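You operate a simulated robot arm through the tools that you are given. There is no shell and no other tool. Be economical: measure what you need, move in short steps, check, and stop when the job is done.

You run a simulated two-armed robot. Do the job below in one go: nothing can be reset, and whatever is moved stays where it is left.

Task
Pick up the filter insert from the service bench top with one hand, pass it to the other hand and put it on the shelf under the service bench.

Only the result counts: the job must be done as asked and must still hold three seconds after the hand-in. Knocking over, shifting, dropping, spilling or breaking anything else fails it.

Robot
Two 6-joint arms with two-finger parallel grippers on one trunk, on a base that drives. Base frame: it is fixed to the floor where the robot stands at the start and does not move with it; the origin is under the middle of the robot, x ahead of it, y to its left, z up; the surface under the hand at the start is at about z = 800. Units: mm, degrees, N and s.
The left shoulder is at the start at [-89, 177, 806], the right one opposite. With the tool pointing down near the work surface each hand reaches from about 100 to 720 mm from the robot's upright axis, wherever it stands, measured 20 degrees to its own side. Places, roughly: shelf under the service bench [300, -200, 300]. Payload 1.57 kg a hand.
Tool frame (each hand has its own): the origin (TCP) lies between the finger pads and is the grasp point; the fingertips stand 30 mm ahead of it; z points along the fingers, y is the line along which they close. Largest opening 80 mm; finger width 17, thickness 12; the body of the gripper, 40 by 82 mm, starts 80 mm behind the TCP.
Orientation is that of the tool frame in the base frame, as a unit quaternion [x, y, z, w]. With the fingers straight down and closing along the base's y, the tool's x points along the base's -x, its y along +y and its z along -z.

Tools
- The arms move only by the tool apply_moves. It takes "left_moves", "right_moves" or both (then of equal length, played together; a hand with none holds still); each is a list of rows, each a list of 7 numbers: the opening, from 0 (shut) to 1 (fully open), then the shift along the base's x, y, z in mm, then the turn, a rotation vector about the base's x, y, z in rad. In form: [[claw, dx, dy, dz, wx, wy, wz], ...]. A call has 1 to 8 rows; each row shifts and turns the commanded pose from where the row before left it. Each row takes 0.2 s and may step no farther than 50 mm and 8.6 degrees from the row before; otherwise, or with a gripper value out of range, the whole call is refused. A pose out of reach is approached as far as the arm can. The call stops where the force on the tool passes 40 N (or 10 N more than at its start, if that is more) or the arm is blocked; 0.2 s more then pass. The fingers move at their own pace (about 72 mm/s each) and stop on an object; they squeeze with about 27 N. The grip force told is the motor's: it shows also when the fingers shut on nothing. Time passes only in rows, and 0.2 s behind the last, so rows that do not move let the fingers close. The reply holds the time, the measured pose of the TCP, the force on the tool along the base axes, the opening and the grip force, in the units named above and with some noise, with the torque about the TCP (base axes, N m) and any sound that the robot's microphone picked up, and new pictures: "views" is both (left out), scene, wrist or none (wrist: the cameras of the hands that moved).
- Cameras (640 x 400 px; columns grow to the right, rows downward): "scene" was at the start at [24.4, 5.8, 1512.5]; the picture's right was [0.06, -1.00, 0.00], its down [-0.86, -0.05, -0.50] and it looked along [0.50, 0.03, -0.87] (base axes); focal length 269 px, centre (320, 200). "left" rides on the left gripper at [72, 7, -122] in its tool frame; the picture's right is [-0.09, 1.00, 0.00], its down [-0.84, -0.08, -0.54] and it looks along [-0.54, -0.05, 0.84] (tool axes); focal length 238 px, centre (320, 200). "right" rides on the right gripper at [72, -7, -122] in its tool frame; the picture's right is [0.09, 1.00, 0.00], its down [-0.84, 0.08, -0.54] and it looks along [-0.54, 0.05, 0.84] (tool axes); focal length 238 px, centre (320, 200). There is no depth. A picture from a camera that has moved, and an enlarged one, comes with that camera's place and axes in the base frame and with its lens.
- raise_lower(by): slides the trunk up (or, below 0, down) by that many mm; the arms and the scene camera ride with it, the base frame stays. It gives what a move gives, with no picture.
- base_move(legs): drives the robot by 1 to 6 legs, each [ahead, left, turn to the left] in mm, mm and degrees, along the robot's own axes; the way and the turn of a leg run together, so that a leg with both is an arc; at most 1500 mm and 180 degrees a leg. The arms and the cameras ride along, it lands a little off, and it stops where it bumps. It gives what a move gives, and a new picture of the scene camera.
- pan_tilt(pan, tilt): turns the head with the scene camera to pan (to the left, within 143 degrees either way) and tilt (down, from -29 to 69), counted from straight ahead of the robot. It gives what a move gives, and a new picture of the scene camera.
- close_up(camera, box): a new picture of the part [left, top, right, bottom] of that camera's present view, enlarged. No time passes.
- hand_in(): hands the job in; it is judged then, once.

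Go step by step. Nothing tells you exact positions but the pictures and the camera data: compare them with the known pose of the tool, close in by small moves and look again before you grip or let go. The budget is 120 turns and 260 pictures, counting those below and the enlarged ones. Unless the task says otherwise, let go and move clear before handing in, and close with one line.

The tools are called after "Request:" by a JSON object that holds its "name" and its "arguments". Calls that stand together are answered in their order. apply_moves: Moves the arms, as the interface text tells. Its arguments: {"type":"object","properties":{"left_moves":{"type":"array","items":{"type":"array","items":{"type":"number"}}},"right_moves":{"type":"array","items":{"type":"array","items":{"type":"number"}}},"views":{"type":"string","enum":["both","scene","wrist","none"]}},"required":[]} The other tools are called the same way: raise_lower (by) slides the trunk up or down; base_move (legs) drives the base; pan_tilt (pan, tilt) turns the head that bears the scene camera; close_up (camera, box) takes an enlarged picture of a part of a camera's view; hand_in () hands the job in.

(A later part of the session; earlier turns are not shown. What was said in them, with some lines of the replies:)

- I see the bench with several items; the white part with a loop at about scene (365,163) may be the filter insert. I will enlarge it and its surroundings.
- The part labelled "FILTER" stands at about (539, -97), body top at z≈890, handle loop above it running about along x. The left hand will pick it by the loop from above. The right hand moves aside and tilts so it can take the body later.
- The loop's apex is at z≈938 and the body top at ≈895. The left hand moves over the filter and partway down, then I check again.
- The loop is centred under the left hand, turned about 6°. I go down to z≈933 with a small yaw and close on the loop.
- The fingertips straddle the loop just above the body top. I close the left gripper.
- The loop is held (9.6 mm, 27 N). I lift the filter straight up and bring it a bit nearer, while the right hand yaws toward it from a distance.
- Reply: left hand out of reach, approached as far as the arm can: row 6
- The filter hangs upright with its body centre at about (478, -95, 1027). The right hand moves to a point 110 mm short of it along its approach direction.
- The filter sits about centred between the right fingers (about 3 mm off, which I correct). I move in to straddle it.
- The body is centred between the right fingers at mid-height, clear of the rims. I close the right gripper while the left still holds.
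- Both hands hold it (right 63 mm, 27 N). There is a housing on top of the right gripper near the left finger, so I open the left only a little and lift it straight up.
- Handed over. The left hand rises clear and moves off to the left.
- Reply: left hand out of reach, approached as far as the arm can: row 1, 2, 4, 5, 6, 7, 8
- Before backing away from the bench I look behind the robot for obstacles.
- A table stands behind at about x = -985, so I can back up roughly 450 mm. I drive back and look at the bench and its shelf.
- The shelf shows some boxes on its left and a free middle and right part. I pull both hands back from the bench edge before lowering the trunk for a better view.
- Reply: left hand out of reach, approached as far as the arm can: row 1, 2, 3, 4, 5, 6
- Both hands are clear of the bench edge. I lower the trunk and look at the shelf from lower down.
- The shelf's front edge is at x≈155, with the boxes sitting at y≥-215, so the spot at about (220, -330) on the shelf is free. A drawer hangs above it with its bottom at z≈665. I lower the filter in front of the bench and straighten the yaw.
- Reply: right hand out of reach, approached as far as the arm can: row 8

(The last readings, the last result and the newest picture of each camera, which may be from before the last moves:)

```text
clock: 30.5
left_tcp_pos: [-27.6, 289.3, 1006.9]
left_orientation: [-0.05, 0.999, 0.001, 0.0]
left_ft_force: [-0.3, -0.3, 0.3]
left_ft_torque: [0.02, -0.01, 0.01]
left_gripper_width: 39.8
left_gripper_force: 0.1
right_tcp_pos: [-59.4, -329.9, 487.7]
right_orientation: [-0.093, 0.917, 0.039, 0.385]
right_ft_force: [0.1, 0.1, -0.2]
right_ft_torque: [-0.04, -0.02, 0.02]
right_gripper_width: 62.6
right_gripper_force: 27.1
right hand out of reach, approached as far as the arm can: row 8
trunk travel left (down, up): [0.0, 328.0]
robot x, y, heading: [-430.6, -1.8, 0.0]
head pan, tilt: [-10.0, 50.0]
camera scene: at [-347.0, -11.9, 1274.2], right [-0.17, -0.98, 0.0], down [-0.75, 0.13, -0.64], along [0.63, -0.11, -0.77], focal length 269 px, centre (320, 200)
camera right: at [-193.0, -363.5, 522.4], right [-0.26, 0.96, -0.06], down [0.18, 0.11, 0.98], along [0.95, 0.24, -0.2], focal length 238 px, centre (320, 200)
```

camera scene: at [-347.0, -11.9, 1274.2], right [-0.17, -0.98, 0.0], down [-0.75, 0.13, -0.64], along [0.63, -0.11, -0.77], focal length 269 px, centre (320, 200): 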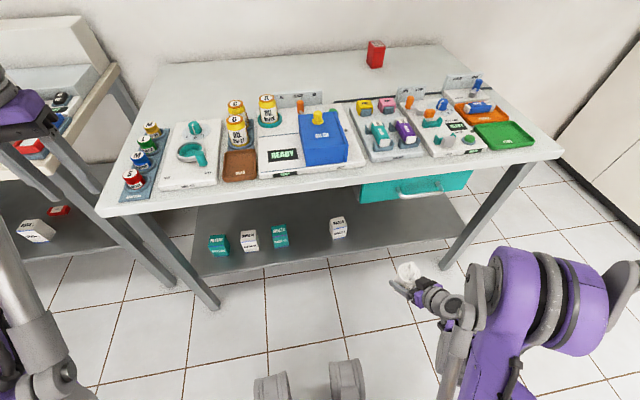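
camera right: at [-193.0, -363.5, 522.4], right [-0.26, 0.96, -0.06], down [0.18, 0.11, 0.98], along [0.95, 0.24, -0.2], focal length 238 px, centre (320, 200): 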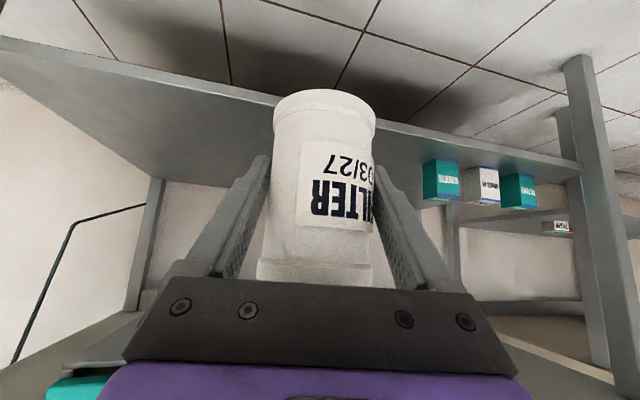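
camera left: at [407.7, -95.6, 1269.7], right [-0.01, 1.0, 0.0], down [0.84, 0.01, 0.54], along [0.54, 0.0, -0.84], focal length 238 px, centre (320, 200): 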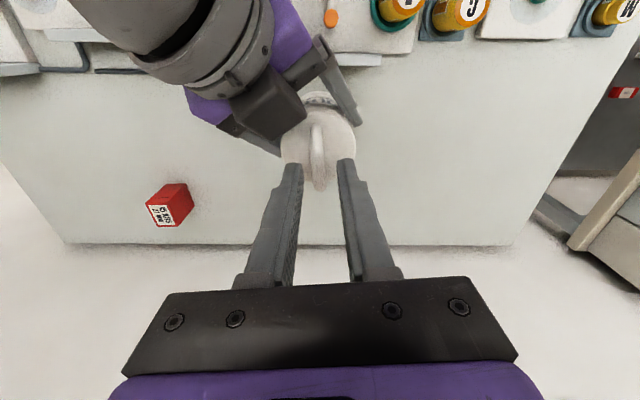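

The shelf right of the boxes looks free. I move the filter forward over the shelf at a safe height.

Request:
{"name": "apply_moves", "arguments": {"right_moves": [[0, 35, 0, -12, 0, 0, 0], [0, 35, 0, -12, 0, 0, 0], [0, 35, 0, -12, 0, 0, 0], [0, 35, 0, -12, 0, 0, 0], [0, 35, 0, -12, 0, 0, 0], [0, 30, 0, 0, 0, 0, 0]]}}

```text
clock: 31.9
left_tcp_pos: [-27.5, 292.2, 1006.8]
left_orientation: [-0.05, 0.999, -0.001, -0.001]
left_ft_force: [-0.2, 0.6, 0.0]
left_ft_torque: [0.05, -0.03, 0.01]
left_gripper_width: 39.9
left_gripper_force: 0.0
right_tcp_pos: [144.9, -329.0, 428.1]
right_orientation: [-0.093, 0.917, 0.039, 0.387]
right_ft_force: [-1.1, -0.4, -0.2]
right_ft_torque: [-0.01, -0.02, 0.01]
right_gripper_width: 62.7
right_gripper_force: 26.6
trunk travel left (down, up): [0.0, 328.0]
robot x, y, heading: [-429.1, 3.8, -0.1]
head pan, tilt: [-10.0, 50.0]
camera scene: at [-347.0, -11.7, 1274.2], right [-0.17, -0.98, 0.0], down [-0.75, 0.13, -0.64], along [0.63, -0.11, -0.77], focal length 269 px, centre (320, 200)
camera right: at [11.4, -362.9, 461.3], right [-0.26, 0.96, -0.07], down [0.17, 0.11, 0.98], along [0.95, 0.24, -0.2], focal length 238 px, centre (320, 200)
```

scene: 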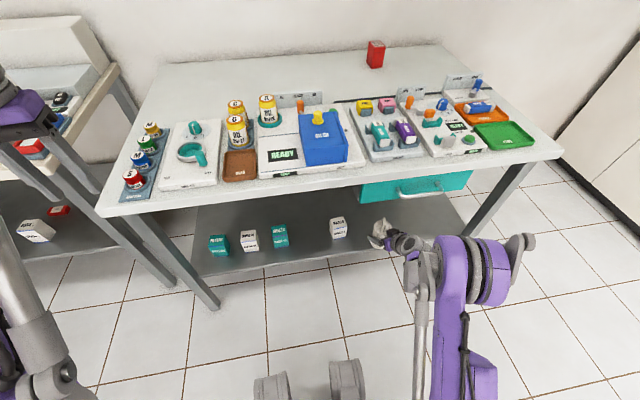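
right: 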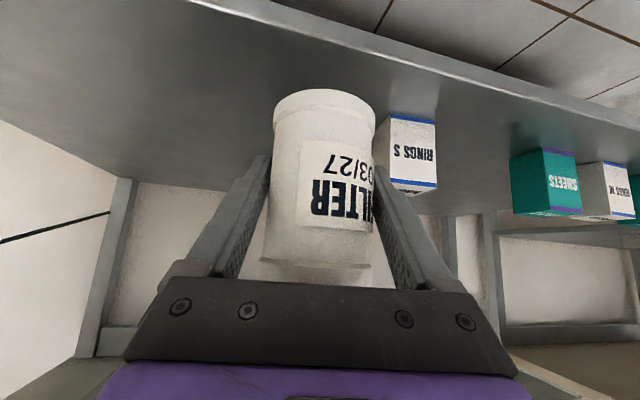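

The "RINGS S" box is about 60 mm to the left of the filter's path. I shift a little farther right, go on to x≈225 and lower partway.

Request:
{"name": "apply_moves", "arguments": {"right_moves": [[0, 27, -8, 0, 0, 0, 0], [0, 27, -8, 0, 0, 0, 0], [0, 26, 0, 0, 0, 0, 0], [0, 0, 0, -25, 0, 0, 0], [0, 0, 0, -25, 0, 0, 0], [0, 0, 0, -12, 0, 0, 0], [0, 0, 0, 0, 0, 0, 0]]}}

Request:
{"name": "close_up", "arguments": {"camera": "scene", "box": [320, 180, 480, 280]}}

```text
clock: 33.5
left_tcp_pos: [-26.8, 290.3, 1006.4]
left_orientation: [-0.049, 0.999, 0.0, -0.001]
left_ft_force: [-1.0, -0.7, -0.1]
left_ft_torque: [0.03, 0.03, 0.02]
left_gripper_width: 40.2
left_gripper_force: 0.1
right_tcp_pos: [225.4, -346.2, 365.3]
right_orientation: [-0.093, 0.917, 0.04, 0.387]
right_ft_force: [-0.3, -0.2, 0.2]
right_ft_torque: [-0.01, 0.01, -0.02]
right_gripper_width: 62.9
right_gripper_force: 27.0
trunk travel left (down, up): [0.0, 328.0]
robot x, y, heading: [-429.2, 4.6, 0.1]
head pan, tilt: [-10.0, 50.0]
camera scene: at [-347.2, -11.7, 1274.2], right [-0.17, -0.98, 0.0], down [-0.75, 0.13, -0.64], along [0.63, -0.11, -0.77], focal length 269 px, centre (320, 200)
camera right: at [92.3, -379.8, 399.7], right [-0.26, 0.96, -0.07], down [0.17, 0.11, 0.98], along [0.95, 0.24, -0.2], focal length 238 px, centre (320, 200)
```

scene: 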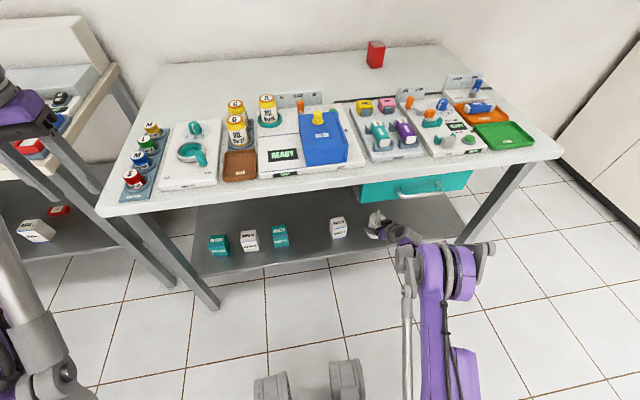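
right: 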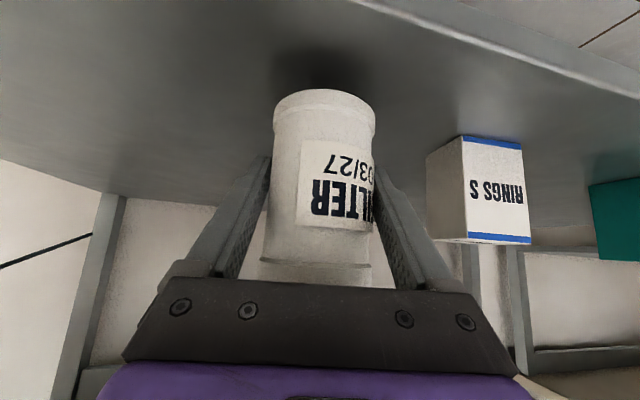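

```text
4.00 times, centred on (400, 230) of scene
camera zoom: at [-347.2, -11.7, 1274.2], right [-0.17, -0.98, 0.0], down [-0.75, 0.13, -0.64], along [0.63, -0.11, -0.77], focal length 1074 px, centre (0, 80)
```

zoom: 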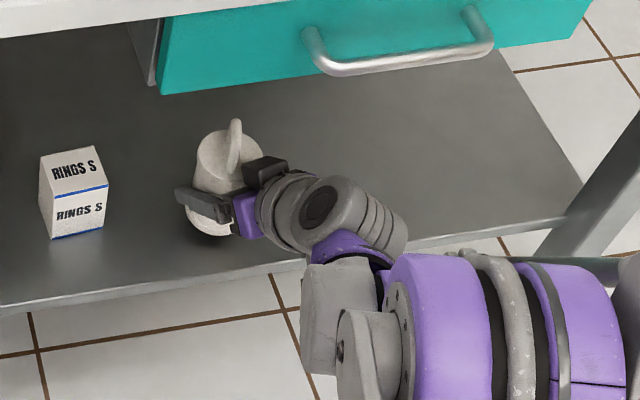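

The filter hangs about 17 mm above a free patch of shelf. I lower in small steps, watching the force.

Request:
{"name": "apply_moves", "arguments": {"right_moves": [[0, 0, 0, -5, 0, 0, 0], [0, 0, 0, -4, 0, 0, 0], [0, 0, 0, -3, 0, 0, 0], [0, 0, 0, 0, 0, 0, 0]], "views": "wrist"}}

```text
clock: 34.5
left_tcp_pos: [-28.1, 291.4, 1005.3]
left_orientation: [-0.049, 0.999, 0.0, -0.001]
left_ft_force: [-0.2, -0.2, -0.7]
left_ft_torque: [0.02, -0.01, -0.01]
left_gripper_width: 40.0
left_gripper_force: 0.0
right_tcp_pos: [226.3, -345.8, 353.0]
right_orientation: [-0.092, 0.917, 0.039, 0.387]
right_ft_force: [0.1, -0.4, 0.4]
right_ft_torque: [0.0, -0.02, 0.02]
right_gripper_width: 62.9
right_gripper_force: 26.5
trunk travel left (down, up): [0.0, 328.0]
robot x, y, heading: [-434.4, -5.2, -0.1]
head pan, tilt: [-10.0, 50.0]
camera right: at [92.2, -378.9, 387.3], right [-0.26, 0.96, -0.07], down [0.17, 0.11, 0.98], along [0.95, 0.24, -0.2], focal length 238 px, centre (320, 200)
```

right: 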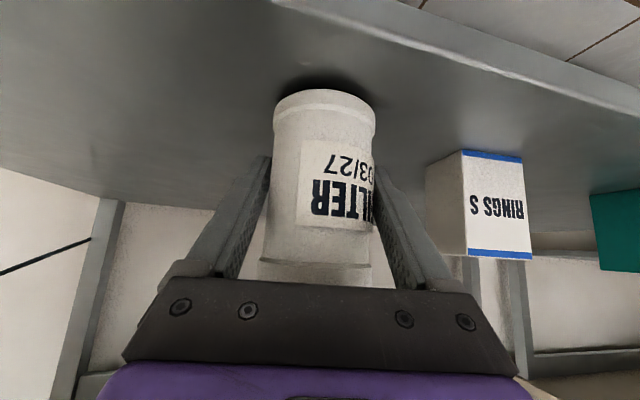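

Request:
{"name": "apply_moves", "arguments": {"right_moves": [[0, 0, 0, -2, 0, 0, 0], [0, 0, 0, -2, 0, 0, 0], [0, 0, 0, 0, 0, 0, 0]], "views": "wrist"}}

```text
clock: 35.3
left_tcp_pos: [-27.1, 291.0, 1006.0]
left_orientation: [-0.049, 0.999, 0.0, -0.001]
left_ft_force: [0.4, 0.5, 0.5]
left_ft_torque: [0.03, -0.02, -0.01]
left_gripper_width: 40.1
left_gripper_force: 0.0
right_tcp_pos: [226.6, -345.2, 348.4]
right_orientation: [-0.092, 0.916, 0.039, 0.388]
right_ft_force: [-0.4, -0.8, 0.2]
right_ft_torque: [0.01, -0.01, -0.01]
right_gripper_width: 62.7
right_gripper_force: 26.8
trunk travel left (down, up): [0.0, 328.0]
robot x, y, heading: [-428.9, 1.3, 0.0]
head pan, tilt: [-10.0, 50.0]
camera right: at [92.1, -378.8, 383.2], right [-0.26, 0.96, -0.07], down [0.17, 0.11, 0.98], along [0.95, 0.24, -0.2], focal length 238 px, centre (320, 200)
```

right: 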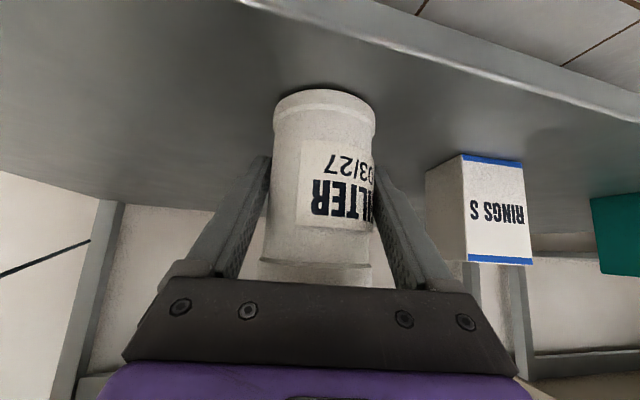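

No contact yet but the gap is nearly closed. I continue in 2 mm steps.

Request:
{"name": "apply_moves", "arguments": {"right_moves": [[0, 0, 0, -2, 0, 0, 0], [0, 0, 0, -1, 0, 0, 0], [0, 0, 0, 0, 0, 0, 0]], "views": "wrist"}}

Request:
{"name": "close_up", "arguments": {"camera": "right", "box": [240, 60, 400, 160]}}

```text
clock: 36.1
left_tcp_pos: [-30.2, 292.7, 1006.0]
left_orientation: [-0.049, 0.999, -0.002, 0.0]
left_ft_force: [-0.2, 0.3, -0.2]
left_ft_torque: [0.01, 0.02, 0.01]
left_gripper_width: 39.9
left_gripper_force: 0.2
right_tcp_pos: [226.3, -345.1, 348.2]
right_orientation: [-0.092, 0.916, 0.039, 0.389]
right_ft_force: [0.9, -1.7, 23.7]
right_ft_torque: [0.16, -0.12, 0.22]
right_gripper_width: 62.5
right_gripper_force: 26.6
trunk travel left (down, up): [0.0, 328.0]
robot x, y, heading: [-431.8, -0.9, -0.0]
head pan, tilt: [-10.0, 50.0]
camera right: at [91.8, -378.8, 381.8], right [-0.26, 0.96, -0.07], down [0.17, 0.12, 0.98], along [0.95, 0.24, -0.2], focal length 238 px, centre (320, 200)
```

right: 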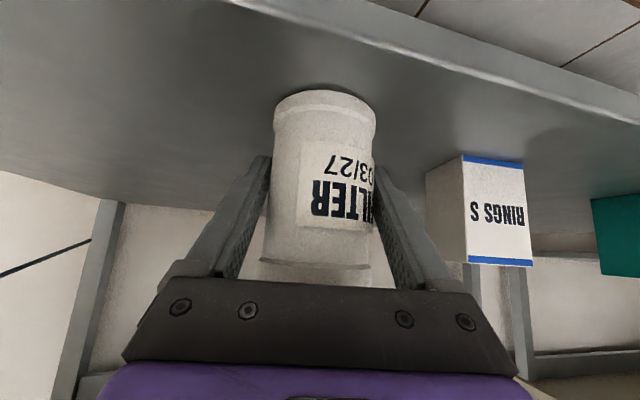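

```text
4.00 times, centred on (320, 110) of right
camera zoom: at [91.8, -378.8, 381.8], right [-0.26, 0.96, -0.07], down [0.17, 0.12, 0.98], along [0.95, 0.24, -0.2], focal length 953 px, centre (320, 560)
```

zoom: 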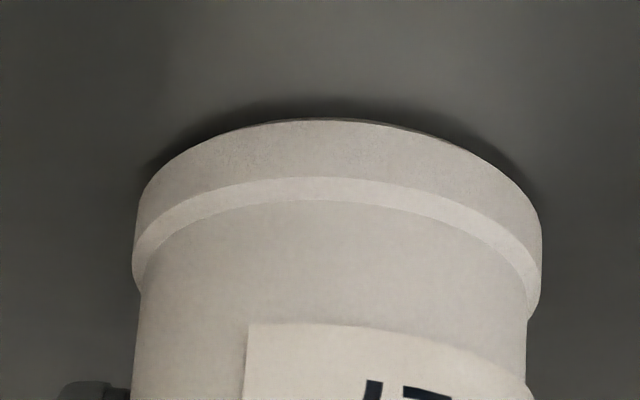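

Contact at 24 N, with the filter standing flat. I ease off 1 mm, open, wait, and check before backing out.

Request:
{"name": "apply_moves", "arguments": {"right_moves": [[0, 0, 0, 1, 0, 0, 0], [0, 0, 0, 0, 0, 0, 0], [1, 0, 0, 0, 0, 0, 0], [1, 0, 0, 0, 0, 0, 0], [1, 0, 0, 0, 0, 0, 0]], "views": "both"}}

```text
clock: 37.3
left_tcp_pos: [-27.5, 289.4, 1007.1]
left_orientation: [-0.049, 0.999, 0.0, -0.001]
left_ft_force: [0.6, -0.1, -0.2]
left_ft_torque: [-0.01, 0.01, -0.01]
left_gripper_width: 40.2
left_gripper_force: 0.0
right_tcp_pos: [226.4, -344.9, 347.2]
right_orientation: [-0.092, 0.917, 0.039, 0.387]
right_ft_force: [0.2, 0.5, -0.5]
right_ft_torque: [0.02, 0.02, 0.0]
right_gripper_width: 80.1
right_gripper_force: 0.1
trunk travel left (down, up): [0.0, 328.0]
robot x, y, heading: [-429.5, 1.0, 0.1]
head pan, tilt: [-10.0, 50.0]
camera scene: at [-347.3, -11.7, 1274.2], right [-0.17, -0.98, 0.0], down [-0.75, 0.13, -0.64], along [0.63, -0.11, -0.77], focal length 269 px, centre (320, 200)
camera right: at [92.0, -378.6, 381.1], right [-0.26, 0.96, -0.07], down [0.17, 0.11, 0.98], along [0.95, 0.24, -0.2], focal length 238 px, centre (320, 200)
```

scene: 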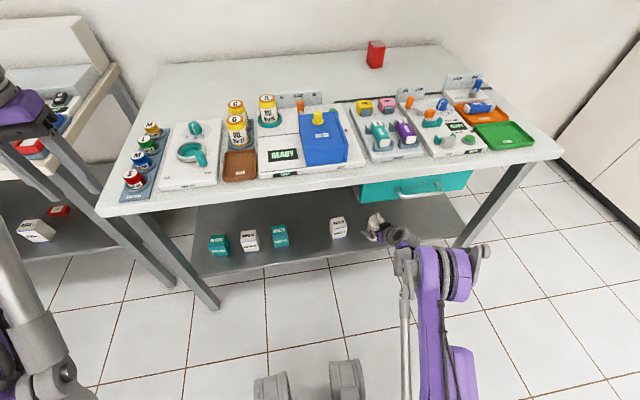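
right: 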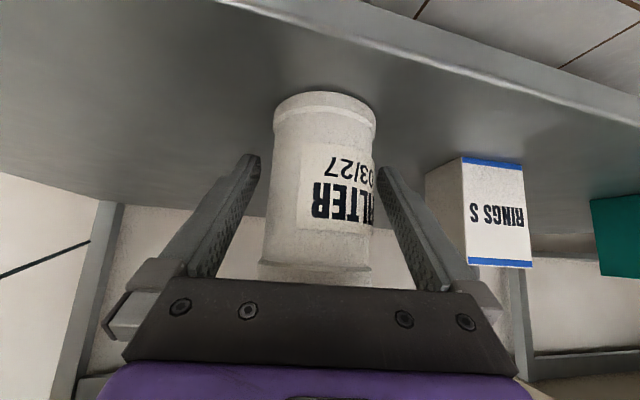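

The filter stands by itself with finger clearance on both sides. I back out along the gripper's approach direction.

Request:
{"name": "apply_moves", "arguments": {"right_moves": [[1, -15, -3, 0, 0, 0, 0], [1, -24, -5, 0, 0, 0, 0], [1, -24, -5, 0, 0, 0, 0], [1, -24, -5, 0, 0, 0, 0], [1, -30, -5, 10, 0, 0, 0], [1, -40, 0, 15, 0, 0, 0], [1, -40, 0, 15, 0, 0, 0]]}}

Request:
{"name": "close_up", "arguments": {"camera": "scene", "box": [320, 180, 480, 280]}}

```text
clock: 38.9
left_tcp_pos: [-28.5, 291.2, 1006.2]
left_orientation: [-0.05, 0.999, 0.0, -0.001]
left_ft_force: [0.1, 0.4, 0.0]
left_ft_torque: [0.02, -0.01, -0.02]
left_gripper_width: 39.7
left_gripper_force: 0.0
right_tcp_pos: [28.9, -368.7, 387.3]
right_orientation: [-0.093, 0.916, 0.039, 0.388]
right_ft_force: [0.1, -0.7, 0.0]
right_ft_torque: [0.0, 0.01, 0.01]
right_gripper_width: 79.7
right_gripper_force: 0.0
trunk travel left (down, up): [0.0, 328.0]
robot x, y, heading: [-432.3, 2.2, 0.0]
head pan, tilt: [-10.0, 50.0]
camera scene: at [-347.6, -11.6, 1274.3], right [-0.17, -0.98, 0.0], down [-0.75, 0.13, -0.64], along [0.63, -0.11, -0.77], focal length 269 px, centre (320, 200)
camera right: at [-105.0, -401.0, 421.9], right [-0.26, 0.96, -0.07], down [0.17, 0.11, 0.98], along [0.95, 0.24, -0.2], focal length 238 px, centre (320, 200)
```

scene: 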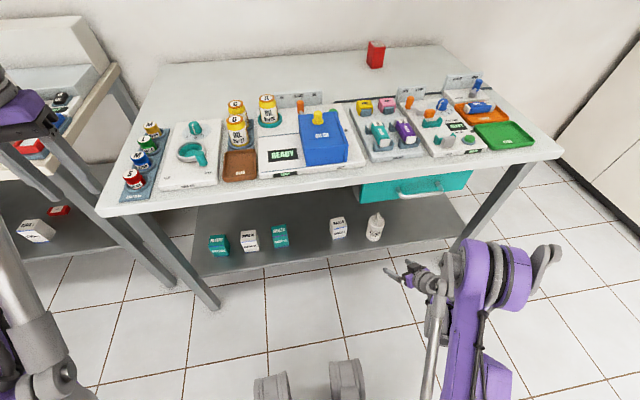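
right: 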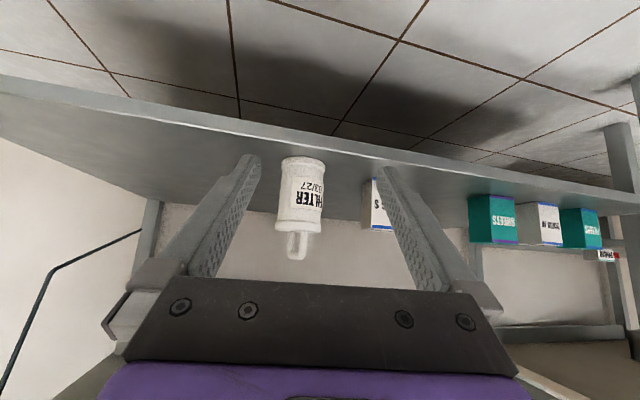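

```text
4.00 times, centred on (400, 230) of scene
camera zoom: at [-347.6, -11.6, 1274.3], right [-0.17, -0.98, 0.0], down [-0.75, 0.13, -0.64], along [0.63, -0.11, -0.77], focal length 1074 px, centre (0, 80)
```

zoom: 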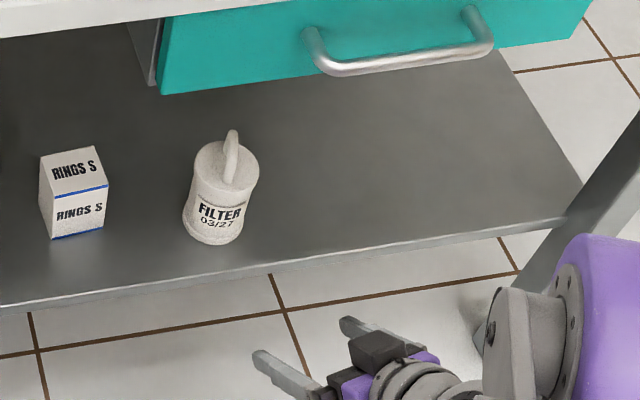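

The filter insert stands upright on the shelf, both hands are clear and nothing else has moved, so I hand in.

Request:
{"name": "hand_in", "arguments": {}}

```text
The job is handed in.
```

The left hand picked the filter insert off the bench top and passed it to the right hand. It now stands upright on the shelf under the service bench, about 100 mm right of the "RINGS S" box, with both hands clear.
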